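You operate a simulated robot arm through the tools that you are given. There is no shell and no other tool.

You run a simulated two-armed robot. Do the job below in one go: nothing can be reset, and whatever is moved stays where it is left.

JOB
Limit the valve lever to 60 with the stop pin, then prove it.
Fine: shut the lever, put the pin in that stop hole, open up to the pin, shut again.

It is judged by the outcome, as a careful person would: the job done as asked, and still so three seconds after it is handed in. It fails if anything else is knocked over, pushed out of place, dropped, spilled or broken.

ROBOT AND FRAMES
Two 7-joint arms with two-finger parallel grippers on one trunk that stands fixed in place. Base frame: the origin is at the foot of the trunk, x ahead of it, y to its left, z up; the work surface is at about z = 0.86. Readings come in m, degrees, newtons and seconds.
The left shoulder is at [0.05, 0.165, 1.23], the right one opposite. With the tool pointing down near the work surface each hand reaches from about 0.1 to 0.68 m from the base axis, measured 20 degrees to its own side. Payload 3.91 kg a hand.
The TCP of each hand is the grasp point between the finger pads, 0.03 m short of the fingertips. In the tool frame z runs along the fingers and y along their closing line. The gripper opens to 0.11 m. The fingers are 0.02 m wide and 0.01 m thick; the gripper's body (0.048 by 0.112 m) begins 0.055 m behind the TCP.
Orientation is that of the tool frame in the base frame, as a unit quaternion [w, x, y, z]. With the fingers straight down and closing along the base's y, the tool's x points along the base's -x, its y along +y and its z along -z.

CONTROLS
- The arms move only by the tool jog_arm. It takes "left_series", "right_series" or both (then of equal length, played together; a hand with none holds still); each is a list of rows, each a list of 7 numbers: the shift along the tool's x, y, z in m, then the turn, a rotation vector about the tool's x, y, z in degrees, then the closure, from 0 (fully open) to 1 (shut). In form: [[dx, dy, dz, wx, wy, wz, jaw], ...]. A call has 1 to 20 rows; each row shifts and turns the commanded pose from where the row before left it, along the tool's axes as they then stand. Each row takes 0.2 s and may step no farther than 0.05 m and 8.6 degrees from the row before; otherwise, or with a gripper value out of range, the whole call is refused. A pose out of reach is approached as far as the arm can. The call stops where the force on the tool passes 70 N (or 10 N more than at its start, if that is more) or the arm is blocked; 0.2 s more then pass. The fingers move at their own pace (about 0.045 m/s each) and stop on an object; they squeeze with about 29 N. The grip force told is the motor's: it shows also when the fingers shut on nothing. Time passes only in rows, and 0.2 s behind the last, so rows that do not move let the fingers close. The reply holds the time, the measured pose of the TCP, the force on the tool along the base axes, the opening and the grip force, in the units named above and with some noise, with the torque about the TCP (base axes, N m) and any sound that the robot's microphone picked up.
- Cameras (640 x 400 px; columns grow to the right, rows downward): "scene" is now at [0.1093, -0.0502, 1.4186]; the picture's right is [-0.55, -0.84, 0.00], its down [-0.33, 0.22, -0.92] and it looks along [0.77, -0.50, -0.40] (base axes); focal length 249 px, centre (320, 200). "left" rides on the left gripper at [0.072, -0.017, -0.103] in its tool frame; the picture's right is [0.23, 0.97, 0.00], its down [-0.76, 0.18, -0.62] and it looks along [-0.61, 0.14, 0.78] (tool axes); focal length 222 px, centre (320, 200). "right" rides on the right gripper at [0.072, 0.017, -0.103] in its tool frame; the picture's right is [-0.23, 0.97, 0.00], its down [-0.76, -0.18, -0.62] and it looks along [-0.61, -0.14, 0.78] (tool axes); focal length 222 px, centre (320, 200). There is no depth. A picture from a camera that has moved, and an enlarged one, comes with that camera's place and axes in the base frame and with its lens.
- camera(camera): a new picture of that camera. The clock stands still meanwhile.
- slide_trunk(by): slides the trunk up (or, below 0, down) by that many m; the arms and the scene camera ride with it, the base frame stays. It gives what a move gives, with no picture.
- turn_head(pan, tilt): turns the head with the scene camera to pan (to the left, within 80 degrees either way) and tilt (down, from -29 to 69), counted from straight ahead of the robot. It gives what a move gives.
- enlarge(camera, box): a new picture of the part [left, top, right, bottom] of that camera's present view, enlarged. The clock stands still meanwhile.
- sign_off(): hands the job in; it is judged then, once.

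Nothing tells you positions but the pictures and the camera data. Unless the task says otherwise, let go and move clear before handing in.

The tools are called after "Emit:" as name(argument=value, ...) on one line, values as JSON. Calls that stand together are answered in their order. jog_arm: Moves the arms, as the interface text tells. Its arguments: {"type":"object","properties":{"left_series":{"type":"array","items":{"type":"array","items":{"type":"number"}}},"right_series":{"type":"array","items":{"type":"array","items":{"type":"number"}}}},"required":[]} The other tools are called the same way: slide_trunk (by) moves the trunk up or down; turn_head (pan, tilt) turns the head that bears the scene camera; camera (camera) takes a picture; enlarge (camera, box) takes an enlarged picture of a part of a camera's view; sign_off () hands the job in.

At the start:

```text
time_s: 0.0
left_tcp_pos: [0.2839, -0.0555, 1.2966]
left_ee_rot: [0.0, 0.0, 1.0, 0.001]
left_contact_force: [-0.9, 0.0, -0.3]
left_ft_torque: [0.03, -0.02, 0.02]
left_opening: 0.1102
left_grasp_force: 0.1
right_tcp_pos: [0.3547, -0.398, 1.366]
right_ee_rot: [0.0, 0.0, 1.0, 0.001]
right_contact_force: [-0.2, 0.2, -0.1]
right_ft_torque: [-0.02, -0.02, -0.04]
right_opening: 0.11
right_grasp_force: 0.0
trunk travel left (down, up): [-0.45, 0.053]
head pan, tilt (commanded): [-33.2, 23.3]
```

scene: 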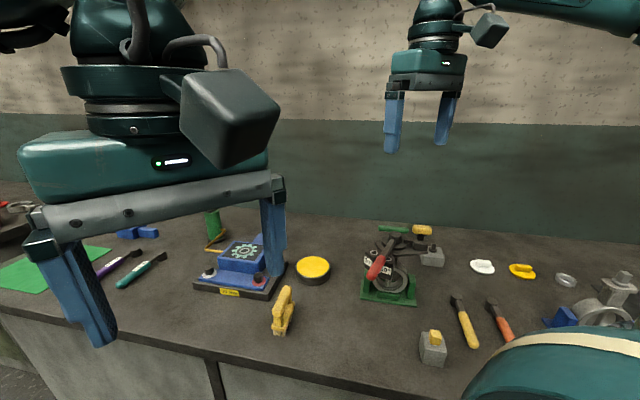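
right: 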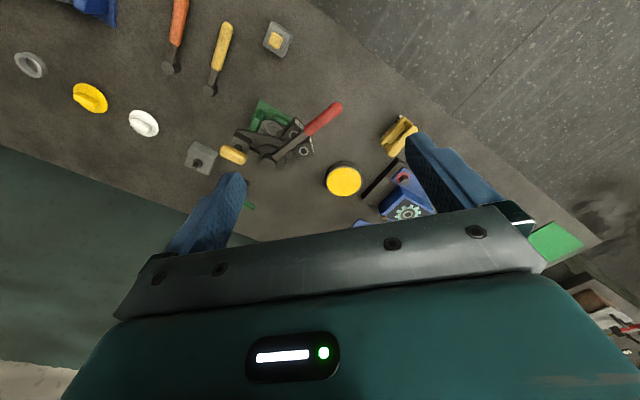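
left: 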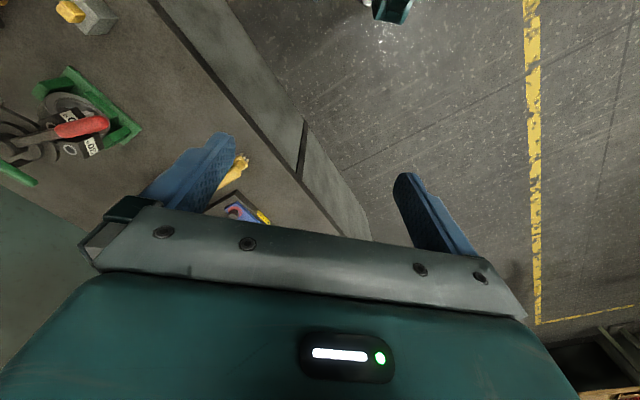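

I see a bench with a green-based valve fixture with a red lever near the middle, and several loose parts around it. I'll enlarge the views first to find the lever, the stop holes and the pin.

Emit:
enlarge(camera="scene", box=[330, 210, 470, 320])

Emit:
enlarge(camera="right", box=[170, 80, 370, 205])

Emit:
enlarge(camera="left", box=[0, 0, 180, 200])

Emit:
enlarge(camera="scene", box=[400, 210, 640, 360])

```text
3.64 times, centred on (400, 265) of scene
camera zoom: at [0.1093, -0.0502, 1.4186], right [-0.55, -0.84, 0.0], down [-0.33, 0.22, -0.92], along [0.77, -0.5, -0.4], focal length 906 px, centre (29, -36)
```

zoom: 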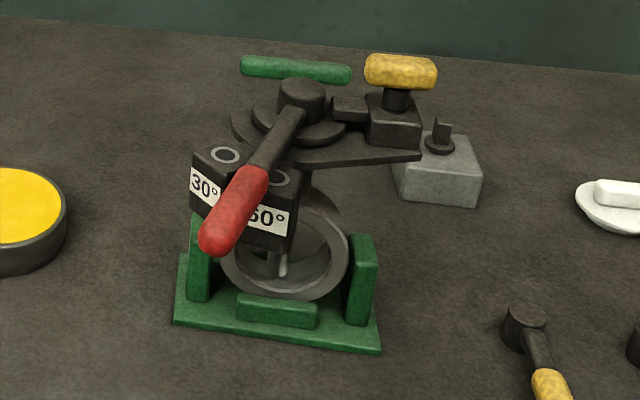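

```text
3.20 times, centred on (270, 142) of right
camera zoom: at [0.2834, -0.3818, 1.4687], right [0.23, 0.97, 0.0], down [0.76, -0.18, 0.62], along [0.61, -0.14, -0.78], focal length 711 px, centre (480, 384)
```

zoom: 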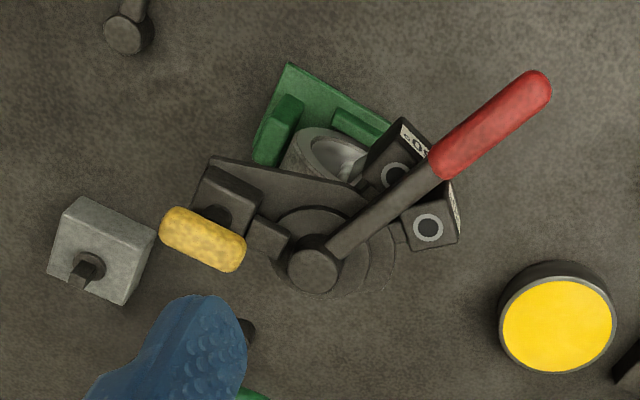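

```text
2.00 times, centred on (90, 100) of left
camera zoom: at [0.2094, -0.0726, 1.3995], right [-0.23, 0.97, 0.0], down [0.76, 0.18, 0.62], along [0.61, 0.14, -0.78], focal length 444 px, centre (780, 400)
```

zoom: 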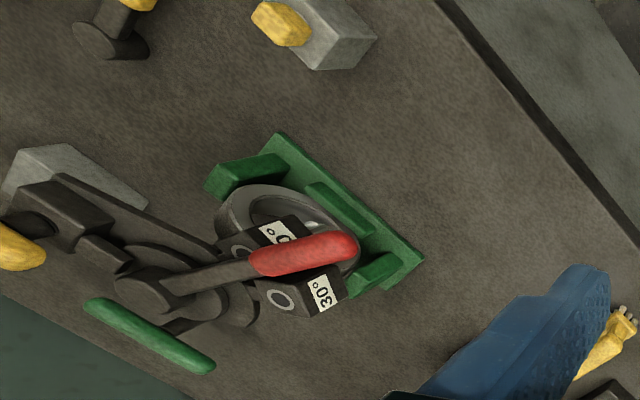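

```text
2.67 times, centred on (520, 285) of scene
camera zoom: at [0.1093, -0.0502, 1.4186], right [-0.55, -0.84, 0.0], down [-0.33, 0.22, -0.92], along [0.77, -0.5, -0.4], focal length 664 px, centre (-213, -27)
```

zoom: 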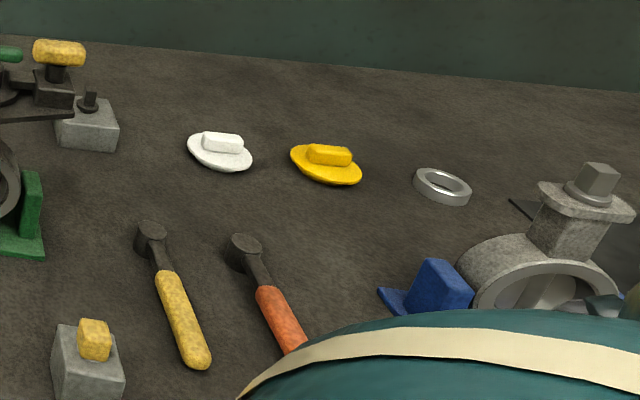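

The valve fixture sits around [0.49, -0.54], with the lever hub top near z 1.06, and the lever now points between the 30° and 60° blocks. I'll turn the head and bring the right-hand camera closer to identify the pin and the stop holes.

Emit:
turn_head(pan=-50, tilt=33)

Emit:
jog_arm(right_series=[[-0.001, -0.019, 0.036, 0, 0, 0, 0], [-0.001, -0.019, 0.036, 0, 0, 0, 0], [-0.001, -0.019, 0.036, 0, 0, 0, 0], [-0.001, -0.019, 0.036, 0, 0, 0, 0]])

```text
time_s: 0.8
left_tcp_pos: [0.2823, -0.0553, 1.2958]
left_ee_rot: [0.0, 0.0, 1.0, 0.0]
left_contact_force: [0.2, -0.2, -0.3]
left_ft_torque: [-0.03, 0.0, 0.02]
left_opening: 0.1102
left_grasp_force: 0.1
right_tcp_pos: [0.3538, -0.3974, 1.3663]
right_ee_rot: [0.0, 0.0, 1.0, 0.001]
right_contact_force: [-0.1, -0.4, 0.3]
right_ft_torque: [0.0, 0.01, 0.01]
right_opening: 0.1101
right_grasp_force: 0.0
trunk travel left (down, up): [-0.45, 0.053]
head pan, tilt (commanded): [-50.0, 33.0]
```

```text
time_s: 1.8
left_tcp_pos: [0.2829, -0.0564, 1.2965]
left_ee_rot: [0.0, 0.0, 1.0, 0.0]
left_contact_force: [0.9, -0.1, 0.6]
left_ft_torque: [0.04, 0.04, -0.02]
left_opening: 0.1099
left_grasp_force: 0.0
right_tcp_pos: [0.3584, -0.474, 1.2228]
right_ee_rot: [0.002, 0.001, 1.0, 0.0]
right_contact_force: [0.3, -0.1, 0.4]
right_ft_torque: [0.0, 0.0, -0.03]
right_opening: 0.1101
right_grasp_force: 0.0
trunk travel left (down, up): [-0.45, 0.053]
head pan, tilt (commanded): [-50.0, 33.0]
```

The head and right hand have moved without contact. I'll take new pictures from the scene, right and left cameras to see the valve closely.

Emit:
camera(camera="scene")

Emit:
camera(camera="right")

Emit:
enlarge(camera="scene", box=[230, 110, 470, 260])

```text
taken
camera scene: at [0.0892, -0.0685, 1.4031], right [-0.77, -0.64, 0.0], down [-0.35, 0.42, -0.84], along [0.54, -0.64, -0.55], focal length 249 px, centre (320, 200)
```

scene: 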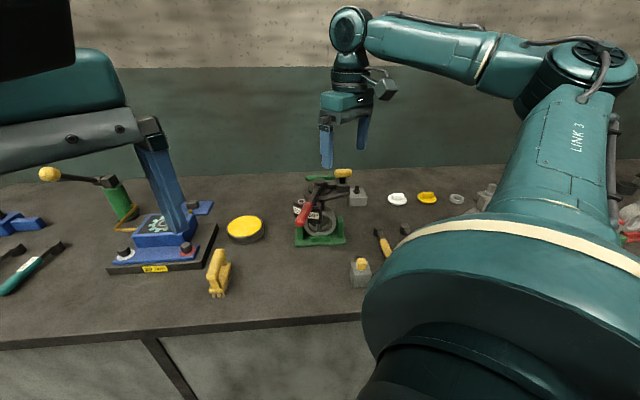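

```text
taken
camera right: at [0.2865, -0.4582, 1.3246], right [0.23, 0.97, 0.0], down [0.76, -0.18, 0.62], along [0.61, -0.14, -0.78], focal length 222 px, centre (320, 200)
```

right: 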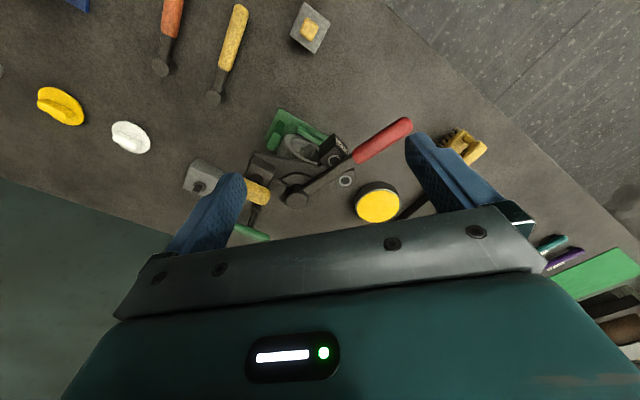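

```text
2.67 times, centred on (350, 185) of scene
camera zoom: at [0.0892, -0.0685, 1.4031], right [-0.77, -0.64, 0.0], down [-0.35, 0.42, -0.84], along [0.54, -0.64, -0.55], focal length 664 px, centre (240, 240)
```

zoom: 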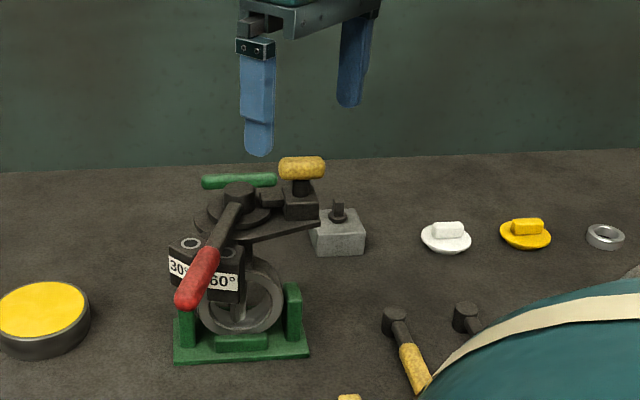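

The right-hand camera now sees the fixture from above. I'll enlarge the lever and stop blocks, the yellow-knobbed block and the two grey blocks.

Emit:
enlarge(camera="right", box=[175, 95, 415, 245])

Emit:
enlarge(camera="right", box=[270, 0, 350, 60])

Emit:
enlarge(camera="scene", box=[280, 160, 380, 222])

Emit:
enlarge(camera="scene", box=[330, 235, 410, 295])

```text
2.67 times, centred on (295, 170) of right
camera zoom: at [0.2865, -0.4582, 1.3246], right [0.23, 0.97, 0.0], down [0.76, -0.18, 0.62], along [0.61, -0.14, -0.78], focal length 592 px, centre (387, 280)
```

zoom: 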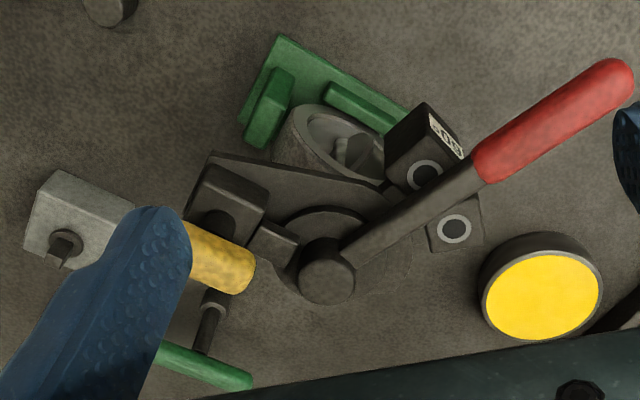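

```text
6.67 times, centred on (310, 30) of right
camera zoom: at [0.2865, -0.4582, 1.3246], right [0.23, 0.97, 0.0], down [0.76, -0.18, 0.62], along [0.61, -0.14, -0.78], focal length 1481 px, centre (387, 1333)
```

zoom: 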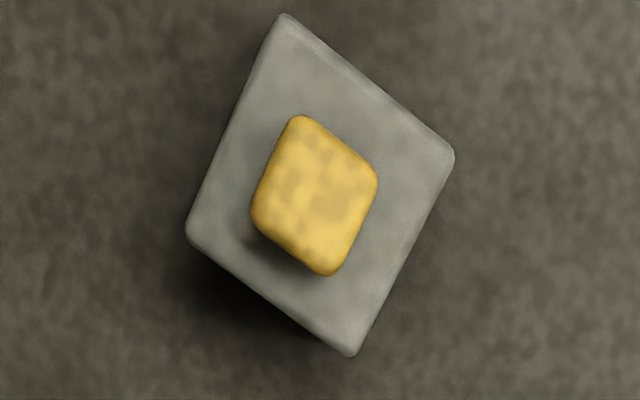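

```text
6.40 times, centred on (330, 191) of scene
camera zoom: at [0.0892, -0.0685, 1.4031], right [-0.77, -0.64, 0.0], down [-0.35, 0.42, -0.84], along [0.54, -0.64, -0.55], focal length 1595 px, centre (256, 258)
```

zoom: 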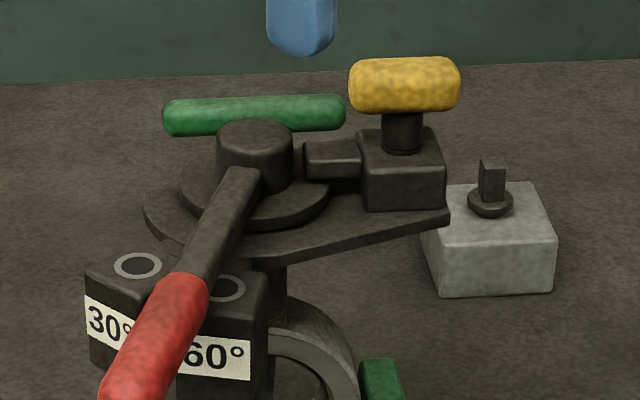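

```text
6.67 times, centred on (370, 265) of scene
camera zoom: at [0.0892, -0.0685, 1.4031], right [-0.77, -0.64, 0.0], down [-0.35, 0.42, -0.84], along [0.54, -0.64, -0.55], focal length 1661 px, centre (-13, -233)
```

zoom: 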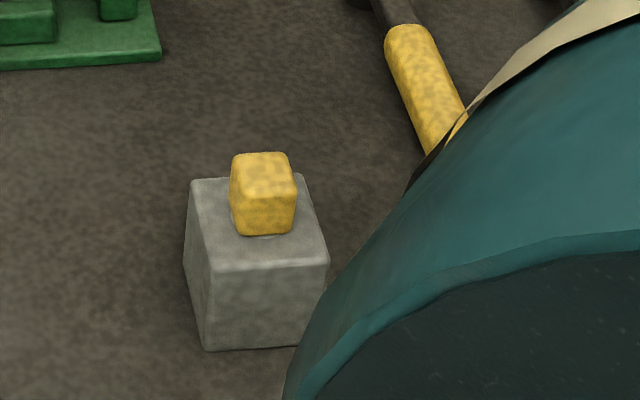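

The two-hole sector shows the 30° and 60° blocks. There is also a dark block with a tab and a yellow T-knob beside the hub, and a separate yellow-headed pin in a grey holder near [0.30, -0.48]. I'll shift the right hand so its camera sees the knob block and the second grey block past the fingers.

Emit:
jog_arm(right_series=[[0, -0.03, -0.01, 0, 0, 0, 0], [0, -0.03, -0.01, 0, 0, 0, 0], [0, -0.03, -0.01, 0, 0, 0, 0]])

Emit:
enlarge(camera="right", box=[220, 60, 420, 200])

Emit:
camera(camera="right")

```text
time_s: 2.6
left_tcp_pos: [0.2825, -0.0566, 1.2957]
left_ee_rot: [0.001, 0.0, 1.0, 0.001]
left_contact_force: [0.2, -0.3, 0.4]
left_ft_torque: [0.0, -0.01, -0.03]
left_opening: 0.1102
left_grasp_force: 0.1
right_tcp_pos: [0.359, -0.5656, 1.2521]
right_ee_rot: [0.0, 0.0, 1.0, 0.0]
right_contact_force: [0.2, -0.6, 0.4]
right_ft_torque: [-0.01, 0.01, -0.02]
right_opening: 0.11
right_grasp_force: 0.0
trunk travel left (down, up): [-0.45, 0.053]
head pan, tilt (commanded): [-50.0, 33.0]
```

```text
2.86 times, centred on (320, 130) of right
camera zoom: at [0.2869, -0.5491, 1.3544], right [0.23, 0.97, 0.0], down [0.76, -0.18, 0.62], along [0.61, -0.14, -0.78], focal length 635 px, centre (320, 400)
```

zoom: 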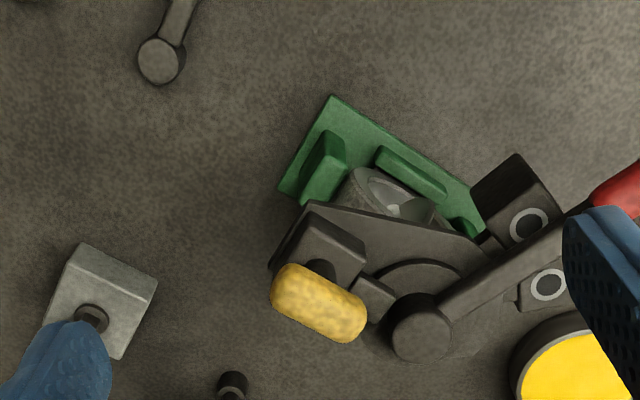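

```text
taken
camera right: at [0.2869, -0.5491, 1.3544], right [0.23, 0.97, 0.0], down [0.76, -0.18, 0.62], along [0.61, -0.14, -0.78], focal length 222 px, centre (320, 200)
```

right: 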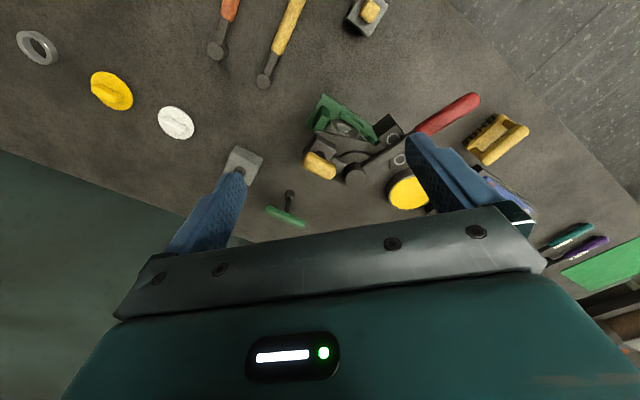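

The tab sits between the knob block and the hub disc, so it could be a latch or a fixed stop. I'll pitch the right hand up for a flatter side view before deciding how to move the lever.

Emit:
jog_arm(right_series=[[0.03, 0.02, 0.015, 0, 0, 0, 0], [0.03, 0.02, 0.015, 0, 0, 0, 0], [0.03, 0.02, 0.015, 0, -8.5, 0, 0], [0, 0, 0, 0, -8.5, 0, 0], [0, 0, 0, 0, -8.5, 0, 0]])

Emit:
camera(camera="right")

```text
time_s: 3.8
left_tcp_pos: [0.2822, -0.0555, 1.2964]
left_ee_rot: [0.0, 0.0, 1.0, 0.0]
left_contact_force: [0.6, 0.7, 0.0]
left_ft_torque: [-0.06, -0.01, 0.02]
left_opening: 0.1102
left_grasp_force: 0.0
right_tcp_pos: [0.2664, -0.5039, 1.2086]
right_ee_rot: [0.222, -0.001, 0.975, 0.0]
right_contact_force: [-0.1, -0.3, -0.4]
right_ft_torque: [0.02, 0.03, 0.02]
right_opening: 0.1098
right_grasp_force: 0.1
trunk travel left (down, up): [-0.45, 0.053]
head pan, tilt (commanded): [-50.0, 33.0]
```

```text
taken
camera right: at [0.1574, -0.4868, 1.269], right [0.2, 0.97, 0.1], down [0.42, -0.18, 0.89], along [0.89, -0.14, -0.44], focal length 222 px, centre (320, 200)
```

right: 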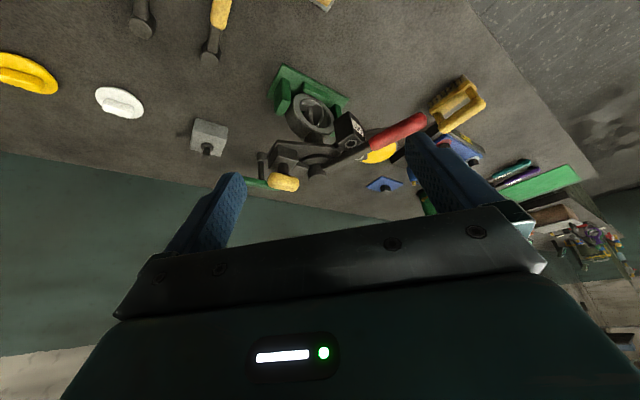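

Emit:
enlarge(camera="right", box=[240, 60, 440, 200])

Emit:
enlarge(camera="right", box=[250, 120, 350, 195])

Emit:
enlarge(camera="right", box=[180, 110, 250, 165])

```text
2.86 times, centred on (340, 130) of right
camera zoom: at [0.1574, -0.4868, 1.269], right [0.2, 0.97, 0.1], down [0.42, -0.18, 0.89], along [0.89, -0.14, -0.44], focal length 635 px, centre (263, 400)
```

zoom: 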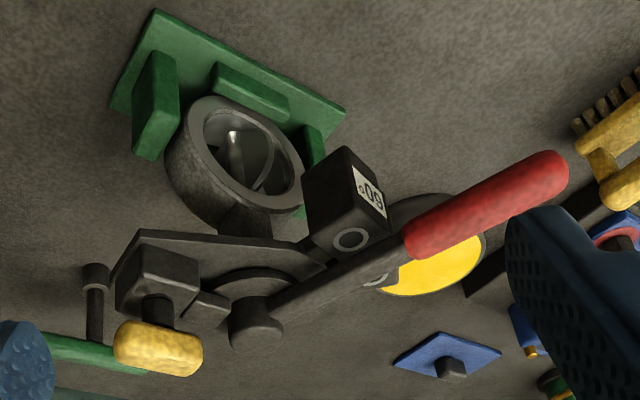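

```text
5.33 times, centred on (300, 158) of right
camera zoom: at [0.1574, -0.4868, 1.269], right [0.2, 0.97, 0.1], down [0.42, -0.18, 0.89], along [0.89, -0.14, -0.44], focal length 1185 px, centre (427, 427)
```

zoom: 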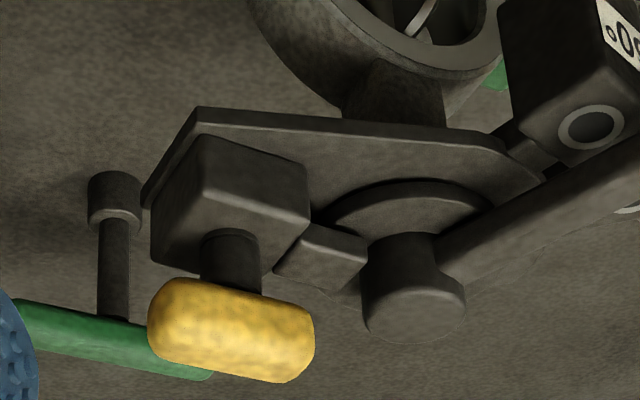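

```text
7.27 times, centred on (215, 138) of right
camera zoom: at [0.1574, -0.4868, 1.269], right [0.2, 0.97, 0.1], down [0.42, -0.18, 0.89], along [0.89, -0.14, -0.44], focal length 1615 px, centre (1084, 654)
```

zoom: 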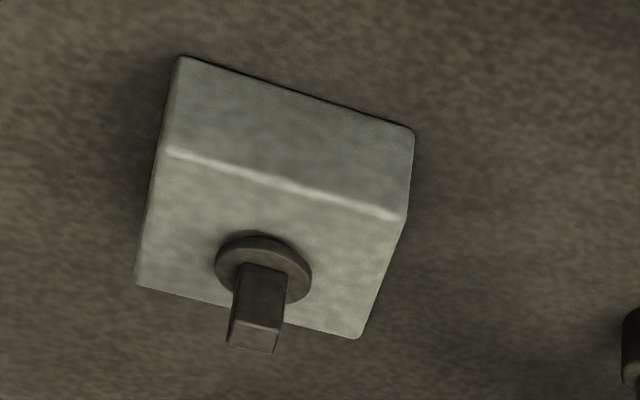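

The knob block with its radial tab looks like a possible latch on the lever's disc. I'll zoom in harder on that contact and on the pin holders before touching anything.

Emit:
enlarge(camera="scene", box=[304, 165, 354, 205])

Emit:
enlarge(camera="right", box=[270, 130, 330, 185])

Emit:
enlarge(camera="left", box=[0, 60, 120, 190])

```text
10.00 times, centred on (329, 185) of scene
camera zoom: at [0.0875, -0.0674, 1.4033], right [-0.77, -0.64, 0.0], down [-0.35, 0.42, -0.84], along [0.54, -0.64, -0.54], focal length 2492 px, centre (230, 350)
```

zoom: 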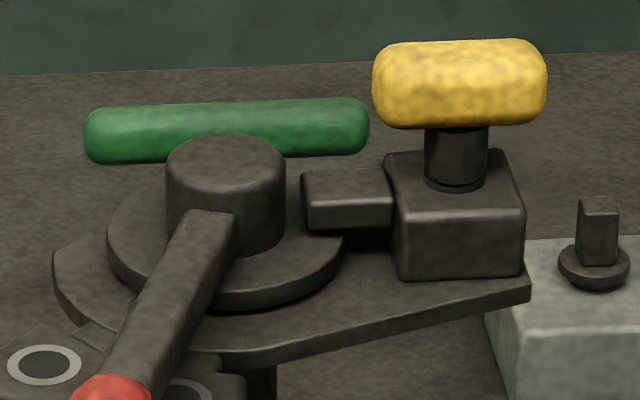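

```text
7.27 times, centred on (300, 158) of right
camera zoom: at [0.1574, -0.4868, 1.269], right [0.2, 0.97, 0.1], down [0.42, -0.18, 0.89], along [0.89, -0.14, -0.44], focal length 1615 px, centre (466, 509)
```

zoom: 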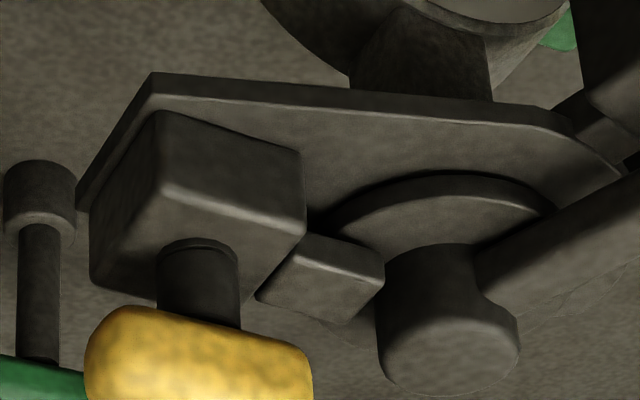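

```text
3.08 times, centred on (60, 125) of left
camera zoom: at [0.2077, -0.0722, 1.3998], right [-0.23, 0.97, 0.0], down [0.76, 0.18, 0.62], along [0.61, 0.14, -0.78], focal length 684 px, centre (1120, 431)
```

zoom: 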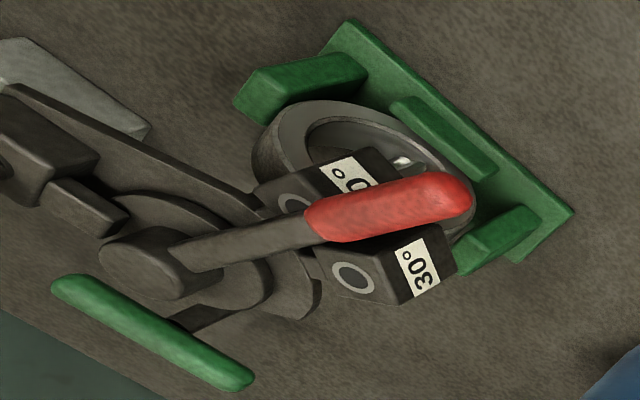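

The tab projects from the knob block toward the hub and may or may not hold the lever, so I'll test the lever with a gentle push. First I'll level the hand, close the fingers, and park above the robot-side flank of the red handle at about [0.381, -0.425].

Emit:
jog_arm(right_series=[[0, 0, 0, 0, 8.5, 0, 1], [0, 0, 0, 0, 8.5, 0, 1], [0, 0, 0, 0, 8.5, 0, 1], [-0.038, 0.026, 0.018, 0, 0, 0, 1], [-0.038, 0.026, 0.018, 0, 0, 0, 1], [-0.038, 0.026, 0.018, 0, 0, 0, 1], [0, 0, 0, 0, 0, 0, 1]])

Emit:
camera(camera="right")

Emit:
enlarge(camera="scene", box=[260, 130, 400, 240])

```text
time_s: 5.4
left_tcp_pos: [0.2811, -0.0563, 1.2969]
left_ee_rot: [0.001, 0.001, 1.0, 0.0]
left_contact_force: [0.4, -0.1, 0.6]
left_ft_torque: [-0.06, -0.06, 0.02]
left_opening: 0.1101
left_grasp_force: 0.0
right_tcp_pos: [0.3802, -0.4259, 1.1555]
right_ee_rot: [0.001, 0.001, 1.0, 0.002]
right_contact_force: [-0.3, -0.1, 1.1]
right_ft_torque: [-0.01, -0.07, 0.01]
right_opening: 0.0
right_grasp_force: 28.9
trunk travel left (down, up): [-0.45, 0.053]
head pan, tilt (commanded): [-50.0, 33.0]
```

```text
taken
camera right: at [0.3086, -0.4102, 1.2573], right [0.23, 0.97, 0.0], down [0.76, -0.18, 0.63], along [0.61, -0.14, -0.78], focal length 222 px, centre (320, 200)
```

right: 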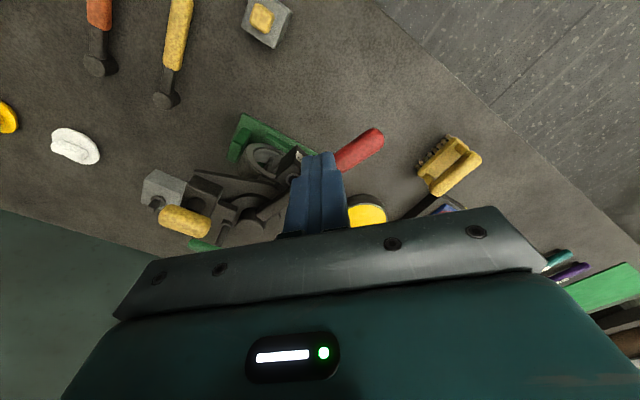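

```text
3.64 times, centred on (330, 185) of scene
camera zoom: at [0.0871, -0.0679, 1.4033], right [-0.77, -0.64, 0.0], down [-0.35, 0.42, -0.84], along [0.54, -0.64, -0.54], focal length 906 px, centre (284, 254)
```

zoom: 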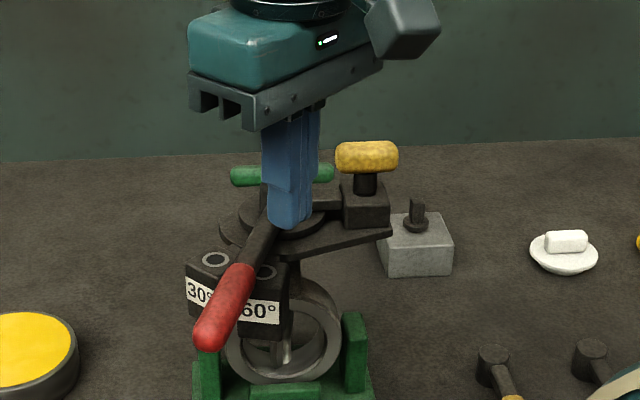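

The closed fingers hover beside the handle, and the gripper body will clear the knob. I'll lower the fingers to handle height and nudge toward +x in small steps, watching the force.

Emit:
jog_arm(right_series=[[0, 0, 0.047, 0, 0, 0, 1], [0, 0, 0.047, 0, 0, 0, 1], [0, 0, 0, 0, 0, 0, 1]])

Emit:
enlarge(camera="scene", box=[260, 130, 400, 240])

Emit:
camera(camera="right")

```text
time_s: 6.2
left_tcp_pos: [0.2823, -0.0568, 1.2958]
left_ee_rot: [0.0, 0.001, 1.0, 0.0]
left_contact_force: [-0.4, 0.4, -0.1]
left_ft_torque: [-0.01, -0.01, 0.02]
left_opening: 0.11
left_grasp_force: 0.2
right_tcp_pos: [0.3829, -0.4287, 1.0578]
right_ee_rot: [0.002, 0.0, 1.0, -0.001]
right_contact_force: [0.2, -0.8, 0.3]
right_ft_torque: [0.01, 0.0, -0.03]
right_opening: 0.0
right_grasp_force: 28.9
trunk travel left (down, up): [-0.45, 0.053]
head pan, tilt (commanded): [-50.0, 33.0]
```

```text
3.64 times, centred on (330, 185) of scene
camera zoom: at [0.0887, -0.0679, 1.4032], right [-0.77, -0.64, 0.0], down [-0.35, 0.42, -0.84], along [0.54, -0.64, -0.54], focal length 906 px, centre (284, 254)
```

zoom: 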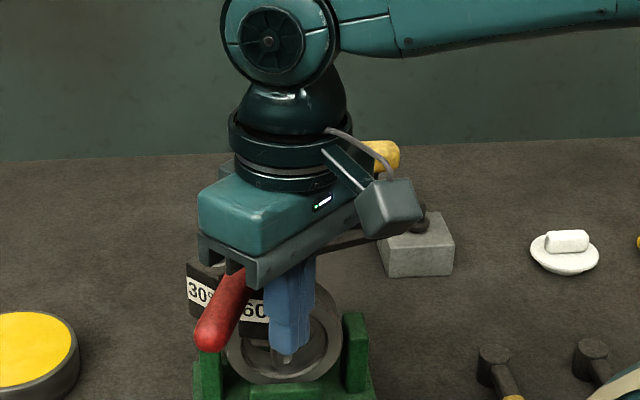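

```text
taken
camera right: at [0.3114, -0.4117, 1.1604], right [0.23, 0.97, 0.0], down [0.76, -0.18, 0.62], along [0.61, -0.14, -0.78], focal length 222 px, centre (320, 200)
```

right: 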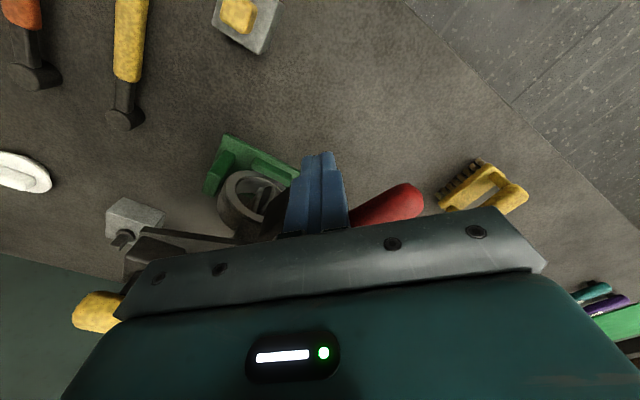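

The fingers are at handle height and clear of it. I'll push gently toward +x and check whether the lever yields.

Emit:
jog_arm(right_series=[[-0.01, 0, 0, 0, 0, 0, 1], [-0.008, 0, 0, 0, 0, 0, 1], [-0.004, 0, 0, 0, 0, 0, 1], [-0.004, 0, 0, 0, 0, 0, 1]])

```text
time_s: 7.2
left_tcp_pos: [0.2837, -0.0565, 1.2961]
left_ee_rot: [0.0, 0.0, 1.0, 0.0]
left_contact_force: [0.0, 0.1, 0.0]
left_ft_torque: [0.02, 0.01, 0.01]
left_opening: 0.11
left_grasp_force: 0.0
right_tcp_pos: [0.4073, -0.4258, 1.0583]
right_ee_rot: [0.0, 0.0, 1.0, 0.0]
right_contact_force: [-2.0, 0.9, -0.8]
right_ft_torque: [-0.03, 0.01, 0.04]
right_opening: 0.0
right_grasp_force: 29.6
trunk travel left (down, up): [-0.45, 0.053]
head pan, tilt (commanded): [-50.0, 33.0]
```

A light contact of about 2 N has begun. I'll continue a few more millimetres to see whether the force climbs or the lever swings.

Emit:
jog_arm(right_series=[[-0.004, 0, 0, 0, 0, 0, 1], [-0.004, 0, 0, 0, 0, 0, 1]])

Emit:
enlarge(camera="scene", box=[260, 130, 400, 240])

```text
time_s: 7.8
left_tcp_pos: [0.2833, -0.0563, 1.2963]
left_ee_rot: [0.0, 0.0, 1.0, -0.001]
left_contact_force: [0.1, -0.1, -0.1]
left_ft_torque: [0.02, -0.01, -0.03]
left_opening: 0.1101
left_grasp_force: 0.0
right_tcp_pos: [0.4163, -0.4255, 1.0585]
right_ee_rot: [0.0, 0.0, 1.0, -0.001]
right_contact_force: [-2.7, 0.8, -1.1]
right_ft_torque: [-0.01, 0.03, 0.05]
right_opening: 0.0
right_grasp_force: 29.1
trunk travel left (down, up): [-0.45, 0.053]
head pan, tilt (commanded): [-50.0, 33.0]
```

```text
3.64 times, centred on (330, 185) of scene
camera zoom: at [0.0887, -0.0677, 1.4032], right [-0.77, -0.64, 0.0], down [-0.35, 0.42, -0.84], along [0.54, -0.64, -0.54], focal length 906 px, centre (284, 254)
```

zoom: 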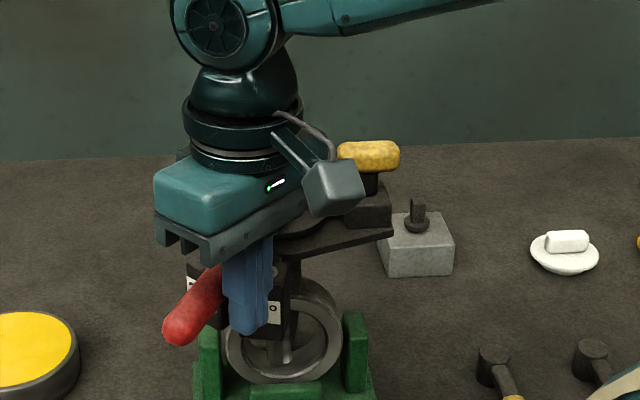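

The lever swings freely with under 3 N, so the knob block isn't holding it. I'll carry on along the arc toward shut (clockwise from above), a third of the way first.

Emit:
jog_arm(right_series=[[-0.0124, 0.0062, 0, 0, 0, 0, 1], [-0.0124, 0.0062, 0, 0, 0, 0, 1], [-0.0114, 0.003, 0, 0, 0, 0, 1], [-0.0114, 0.003, 0, 0, 0, 0, 1], [-0.0117, 0.001, 0, 0, 0, 0, 1], [-0.0117, 0.001, 0, 0, 0, 0, 1]])

Emit:
enlarge(camera="scene", box=[240, 130, 400, 240])

Emit:
camera(camera="right")

```text
time_s: 9.2
left_tcp_pos: [0.2837, -0.0561, 1.2956]
left_ee_rot: [0.0, 0.0, 1.0, 0.0]
left_contact_force: [0.5, -0.4, 0.0]
left_ft_torque: [0.0, -0.01, -0.01]
left_opening: 0.11
left_grasp_force: 0.0
right_tcp_pos: [0.4875, -0.4056, 1.0595]
right_ee_rot: [0.0, 0.0, 1.0, 0.0]
right_contact_force: [-0.6, -0.4, -0.1]
right_ft_torque: [-0.03, -0.03, -0.03]
right_opening: 0.0
right_grasp_force: 28.8
trunk travel left (down, up): [-0.45, 0.053]
head pan, tilt (commanded): [-50.0, 33.0]
```

```text
3.64 times, centred on (320, 185) of scene
camera zoom: at [0.0889, -0.0677, 1.4032], right [-0.77, -0.64, 0.0], down [-0.35, 0.42, -0.84], along [0.54, -0.64, -0.54], focal length 906 px, centre (320, 254)
```

zoom: 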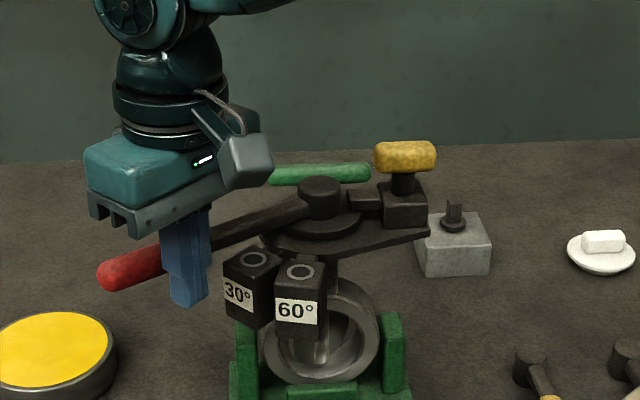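

```text
taken
camera right: at [0.4158, -0.3889, 1.1618], right [0.23, 0.97, 0.0], down [0.76, -0.18, 0.62], along [0.61, -0.14, -0.78], focal length 222 px, centre (320, 200)
```

right: 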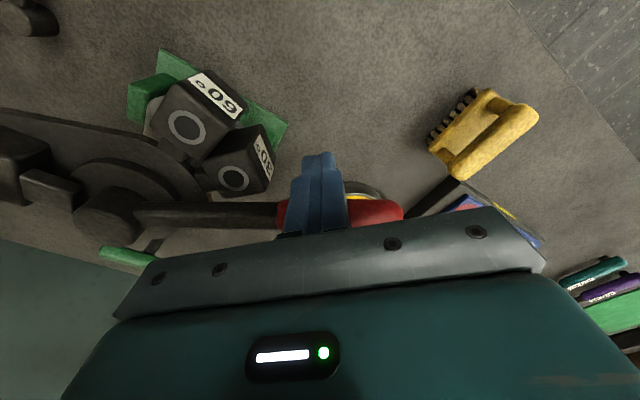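

The lever has swung to about 80° azimuth, clear of both blocks, and the tab stayed with its block. I'll keep sweeping toward shut, checking the force as it goes.

Emit:
jog_arm(right_series=[[-0.0115, -0.0008, 0, 0, 0, 0, 1], [-0.0115, -0.0008, 0, 0, 0, 0, 1], [-0.0114, -0.003, 0, 0, 0, 0, 1], [-0.0114, -0.003, 0, 0, 0, 0, 1]])

Emit:
enlarge(camera="scene", box=[220, 130, 380, 240])

```text
time_s: 10.2
left_tcp_pos: [0.2822, -0.0561, 1.2958]
left_ee_rot: [0.0, 0.0, 1.0, 0.0]
left_contact_force: [-0.3, -0.6, 0.1]
left_ft_torque: [-0.03, -0.01, -0.01]
left_opening: 0.1102
left_grasp_force: 0.1
right_tcp_pos: [0.5328, -0.4131, 1.0599]
right_ee_rot: [0.0, 0.0, 1.0, 0.0]
right_contact_force: [-1.1, 0.5, 0.0]
right_ft_torque: [0.01, -0.01, -0.03]
right_opening: 0.0004
right_grasp_force: 29.2
trunk travel left (down, up): [-0.45, 0.053]
head pan, tilt (commanded): [-50.0, 33.0]
```

```text
3.64 times, centred on (300, 185) of scene
camera zoom: at [0.0889, -0.0678, 1.4032], right [-0.77, -0.64, 0.0], down [-0.35, 0.42, -0.84], along [0.54, -0.64, -0.54], focal length 906 px, centre (393, 254)
```

zoom: 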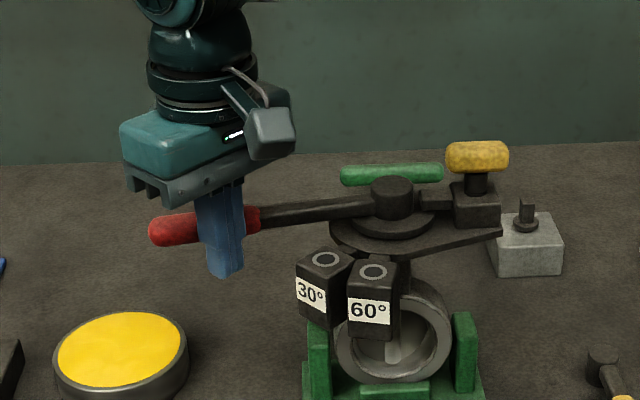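

The lever is now around 60° azimuth with about 1 N of drag. I'll continue in smaller steps until the force shows the shut stop.

Emit:
jog_arm(right_series=[[-0.0071, -0.0033, 0, 0, 0, 0, 1], [-0.0071, -0.0033, 0, 0, 0, 0, 1], [-0.0071, -0.0033, 0, 0, 0, 0, 1]])

Emit:
enlarge(camera="scene", box=[220, 130, 380, 240])

```text
time_s: 11.0
left_tcp_pos: [0.2823, -0.0565, 1.2964]
left_ee_rot: [0.0, 0.0, 1.0, 0.0]
left_contact_force: [0.7, -1.4, 0.5]
left_ft_torque: [-0.01, -0.01, 0.03]
left_opening: 0.1101
left_grasp_force: 0.0
right_tcp_pos: [0.5555, -0.4227, 1.0607]
right_ee_rot: [0.0, -0.001, 1.0, 0.0]
right_contact_force: [-1.2, 1.1, 0.2]
right_ft_torque: [-0.03, 0.0, 0.01]
right_opening: 0.0
right_grasp_force: 29.4
trunk travel left (down, up): [-0.45, 0.053]
head pan, tilt (commanded): [-50.0, 33.0]
```

```text
3.64 times, centred on (300, 185) of scene
camera zoom: at [0.0889, -0.0676, 1.4032], right [-0.77, -0.64, 0.0], down [-0.35, 0.42, -0.84], along [0.54, -0.64, -0.54], focal length 906 px, centre (393, 254)
```

zoom: 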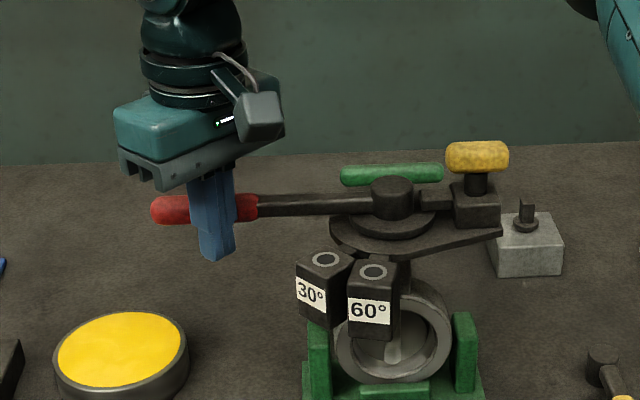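

Force is still only about 1.5 N, so the lever hasn't met its stop. I'll go on in 5 mm steps.

Emit:
jog_arm(right_series=[[-0.0042, -0.0026, 0, 0, 0, 0, 1], [-0.0042, -0.0027, 0, 0, 0, 0, 1]])

Emit:
enlarge(camera="scene", box=[220, 130, 380, 240])

```text
time_s: 11.6
left_tcp_pos: [0.2774, -0.0531, 1.2983]
left_ee_rot: [0.004, 0.0, 1.0, -0.002]
left_contact_force: [0.4, 0.1, -0.4]
left_ft_torque: [-0.01, 0.02, -0.03]
left_opening: 0.1101
left_grasp_force: 0.1
right_tcp_pos: [0.5554, -0.4224, 1.0598]
right_ee_rot: [-0.008, -0.002, 1.0, 0.002]
right_contact_force: [-44.0, 23.3, -2.8]
right_ft_torque: [-0.07, -0.21, -0.34]
right_opening: 0.0001
right_grasp_force: 28.3
trunk travel left (down, up): [-0.45, 0.053]
head pan, tilt (commanded): [-50.0, 33.0]
```

```text
3.64 times, centred on (300, 185) of scene
camera zoom: at [0.0834, -0.0648, 1.4037], right [-0.77, -0.64, 0.0], down [-0.35, 0.41, -0.84], along [0.54, -0.64, -0.54], focal length 906 px, centre (393, 254)
```

zoom: 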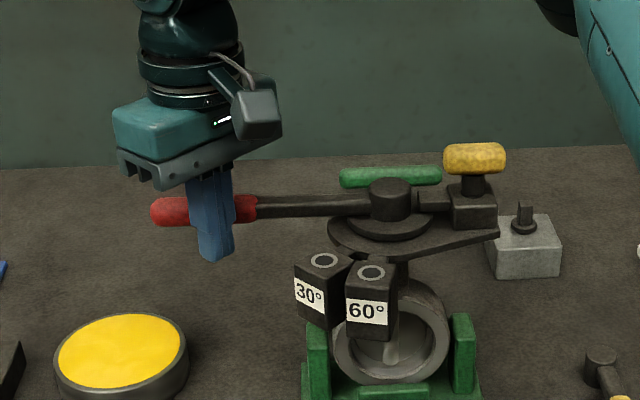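

The force jumped to about 50 N and the finger stopped, so the lever is hard against something, presumably its shut stop. I'll back off right away and look at the valve disc and whether the fixture stayed put.

Emit:
jog_arm(right_series=[[0.0085, 0.0053, 0, 0, 0, 0, 1], [0.012, 0.008, 0, 0, 0, 0, 1], [0.012, 0.008, 0, 0, 0, 0, 1], [0.0, 0.0, -0.04, 0, 0, 0, 1], [0.0, 0.0, -0.04, 0, 0, 0, 1]])

Emit:
enlarge(camera="scene", box=[220, 130, 380, 240])

Emit:
camera(camera="right")

```text
time_s: 12.8
left_tcp_pos: [0.2828, -0.0564, 1.2954]
left_ee_rot: [0.0, 0.0, 1.0, 0.0]
left_contact_force: [-0.3, -0.4, -0.2]
left_ft_torque: [-0.01, -0.01, -0.02]
left_opening: 0.1101
left_grasp_force: 0.1
right_tcp_pos: [0.529, -0.4075, 1.1404]
right_ee_rot: [0.002, 0.0, 1.0, 0.0]
right_contact_force: [0.2, 0.3, 1.1]
right_ft_torque: [0.02, -0.01, 0.0]
right_opening: 0.0001
right_grasp_force: 29.0
trunk travel left (down, up): [-0.45, 0.053]
head pan, tilt (commanded): [-50.0, 33.0]
```

```text
3.64 times, centred on (300, 185) of scene
camera zoom: at [0.0889, -0.0675, 1.4031], right [-0.77, -0.64, 0.0], down [-0.35, 0.42, -0.84], along [0.54, -0.64, -0.54], focal length 906 px, centre (393, 254)
```

zoom: 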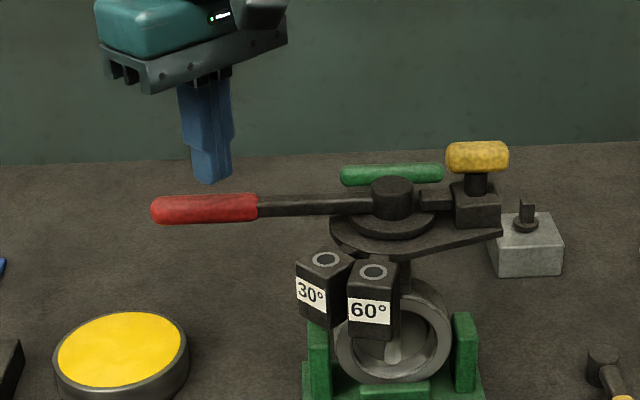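

```text
taken
camera right: at [0.4578, -0.3913, 1.2427], right [0.23, 0.97, 0.0], down [0.76, -0.18, 0.62], along [0.61, -0.14, -0.78], focal length 222 px, centre (320, 200)
```

right: 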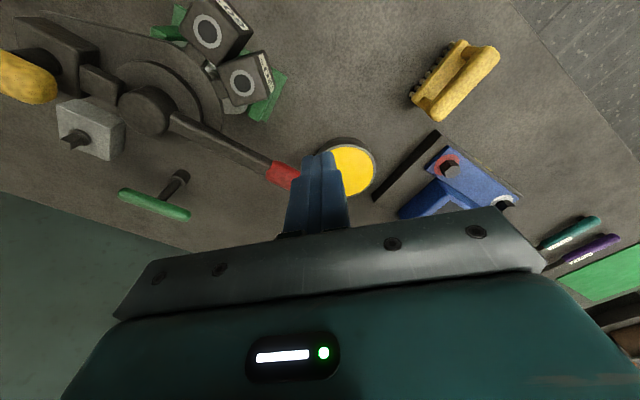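

The lever stayed at the stop and the fixture hasn't moved. I'll zoom in on the valve bore and the hub to confirm it is truly shut.

Emit:
enlarge(camera="scene", box=[290, 195, 345, 235])

Emit:
enlarge(camera="scene", box=[290, 160, 355, 210])

Emit:
enlarge(camera="right", box=[0, 0, 300, 190])

```text
10.00 times, centred on (318, 215) of scene
camera zoom: at [0.0889, -0.0675, 1.4031], right [-0.77, -0.64, 0.0], down [-0.35, 0.42, -0.84], along [0.54, -0.64, -0.54], focal length 2492 px, centre (345, 50)
```

zoom: 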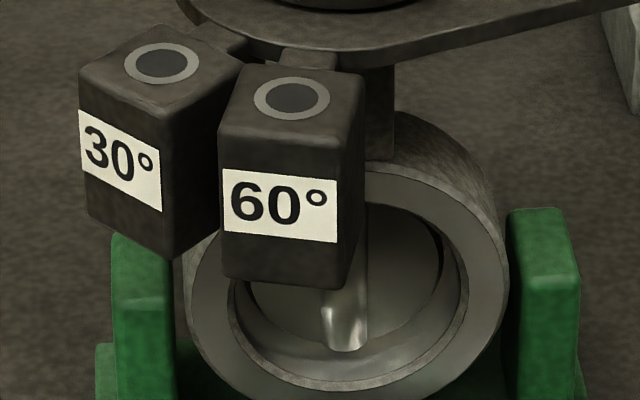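

```text
8.00 times, centred on (322, 185) of scene
camera zoom: at [0.0889, -0.0675, 1.4031], right [-0.77, -0.64, 0.0], down [-0.35, 0.42, -0.84], along [0.54, -0.64, -0.54], focal length 1993 px, centre (300, 320)
```

zoom: 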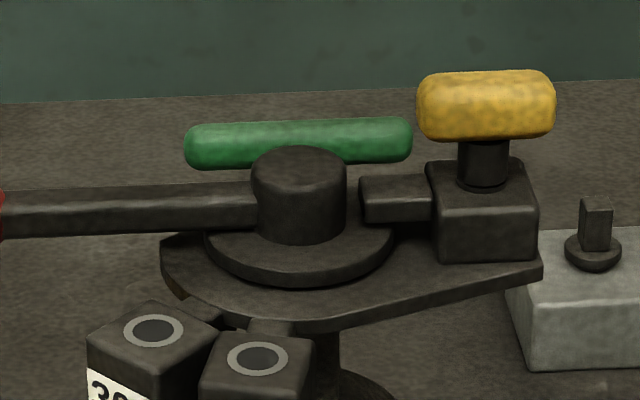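

```text
2.11 times, centred on (150, 95) of right
camera zoom: at [0.4578, -0.3913, 1.2427], right [0.23, 0.97, 0.0], down [0.76, -0.18, 0.62], along [0.61, -0.14, -0.78], focal length 468 px, centre (678, 421)
```

zoom: 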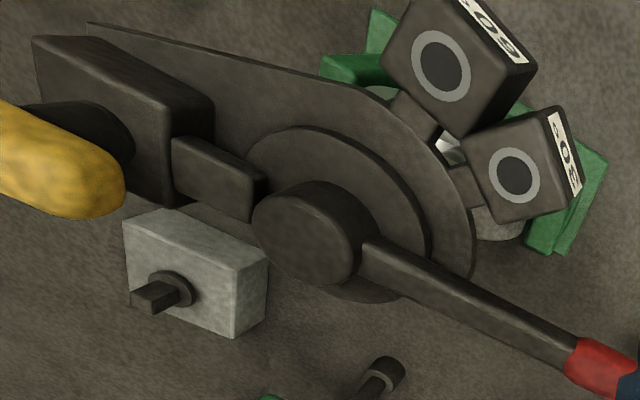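

The bore is now fully blocked by the disc, so the valve is shut. Next I need to be sure which part is the stop pin, so I'll zoom on the yellow-capped grey block and on the holes' geometry.

Emit:
enlarge(camera="scene", box=[345, 250, 385, 290])

Emit:
enlarge(camera="scene", box=[292, 190, 332, 215])

Emit:
camera(camera="scene")

```text
10.00 times, centred on (365, 270) of scene
camera zoom: at [0.0889, -0.0675, 1.4031], right [-0.77, -0.64, 0.0], down [-0.35, 0.42, -0.84], along [0.54, -0.64, -0.54], focal length 2492 px, centre (-130, -500)
```

zoom: 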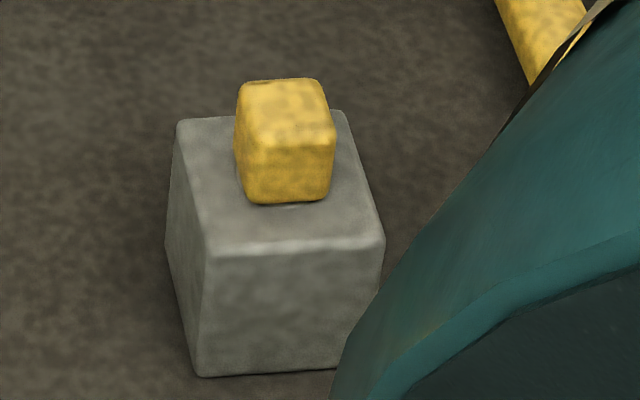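

```text
16.00 times, centred on (312, 202) of scene
camera zoom: at [0.0889, -0.0675, 1.4031], right [-0.77, -0.64, 0.0], down [-0.35, 0.42, -0.84], along [0.54, -0.64, -0.54], focal length 3986 px, centre (448, 160)
```

zoom: 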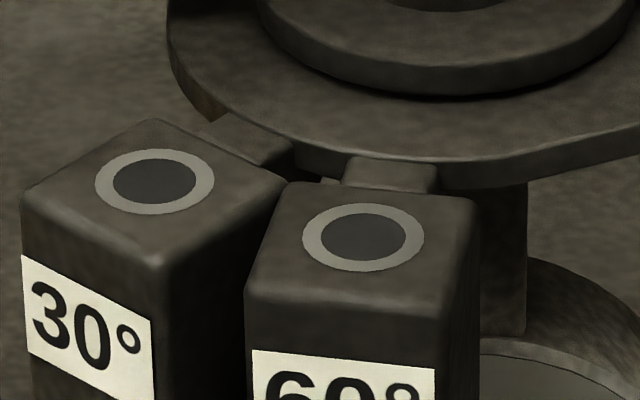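

```text
taken
camera scene: at [0.0889, -0.0675, 1.4031], right [-0.77, -0.64, 0.0], down [-0.35, 0.42, -0.84], along [0.54, -0.64, -0.54], focal length 249 px, centre (320, 200)
```

scene: 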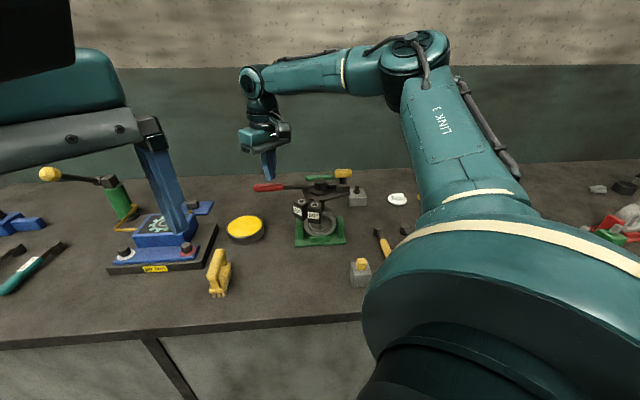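

The yellow-headed cube pin stands in a 44 mm grey holder centred near [0.291, -0.475], with its top at z 0.907 and its sides turned 45°. The 60° hole is near [0.4445, -0.472, 1.04]. I'll raise the hand, move above the pin, and turn the wrist 45° to match the head's faces.

Emit:
jog_arm(right_series=[[0, 0, -0.03, 0, 0, 0, 0.5], [0, 0, -0.03, 0, 0, 0, 0.5], [0.0397, -0.01125, 0, 0, 0, 0, 0.5], [0.0397, -0.01125, 0, 0, 0, 0, 0.5], [0.0397, -0.01125, 0, 0, 0, 0, 0.5], [0.0397, -0.01125, 0, 0, 0, 0, 0.5], [0.0397, -0.01125, 0, 0, 0, 0, 0.5], [0.0397, -0.01125, 0, 0, 0, 0, 0.5], [0, 0, 0, 0, 0, 7.5, 0.5], [0, 0, 0, 0, 0, 7.5, 0.5], [0, 0, 0, 0, 0, 7.5, 0.5], [0, 0, 0, 0, 0, 7.5, 0.5], [0, 0, 0, 0, 0, 7.5, 0.5], [0, 0, 0, 0, 0, 7.5, 0.5]])

Emit:
camera(camera="right")

Emit:
camera(camera="scene")

```text
time_s: 15.8
left_tcp_pos: [0.2827, -0.0568, 1.2965]
left_ee_rot: [0.0, 0.0, 1.0, 0.0]
left_contact_force: [-0.5, 0.2, -0.3]
left_ft_torque: [-0.02, 0.04, 0.0]
left_opening: 0.1099
left_grasp_force: 0.0
right_tcp_pos: [0.2933, -0.4745, 1.2001]
right_ee_rot: [0.0, 0.384, 0.924, 0.001]
right_contact_force: [-0.2, 0.1, -0.7]
right_ft_torque: [0.01, 0.0, -0.02]
right_opening: 0.055
right_grasp_force: 0.1
trunk travel left (down, up): [-0.45, 0.053]
head pan, tilt (commanded): [-50.0, 33.0]
```

```text
taken
camera right: at [0.2549, -0.4119, 1.3018], right [0.85, 0.53, 0.0], down [0.41, -0.67, 0.62], along [0.33, -0.53, -0.78], focal length 222 px, centre (320, 200)
```

right: 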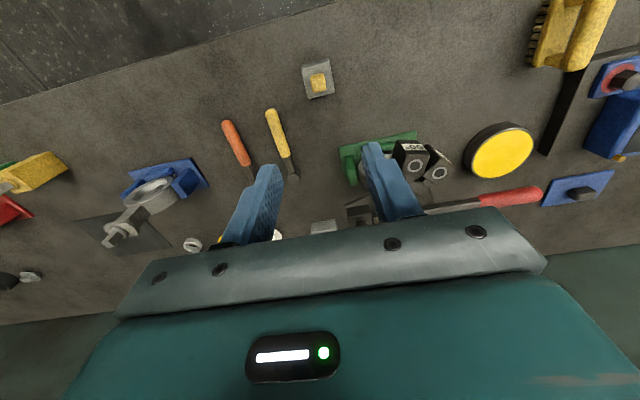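

```text
taken
camera scene: at [0.0891, -0.0677, 1.4031], right [-0.77, -0.64, 0.0], down [-0.35, 0.42, -0.84], along [0.54, -0.64, -0.54], focal length 249 px, centre (320, 200)
```

scene: 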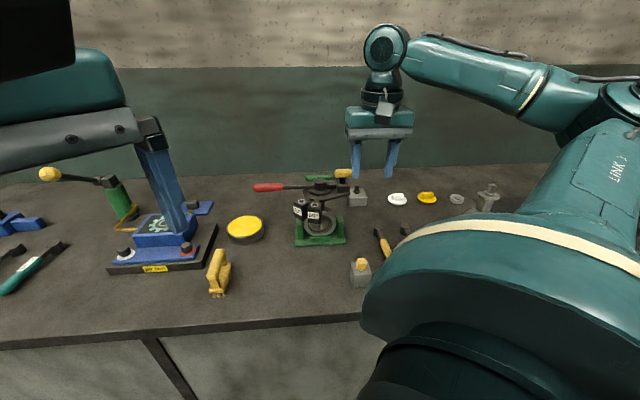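

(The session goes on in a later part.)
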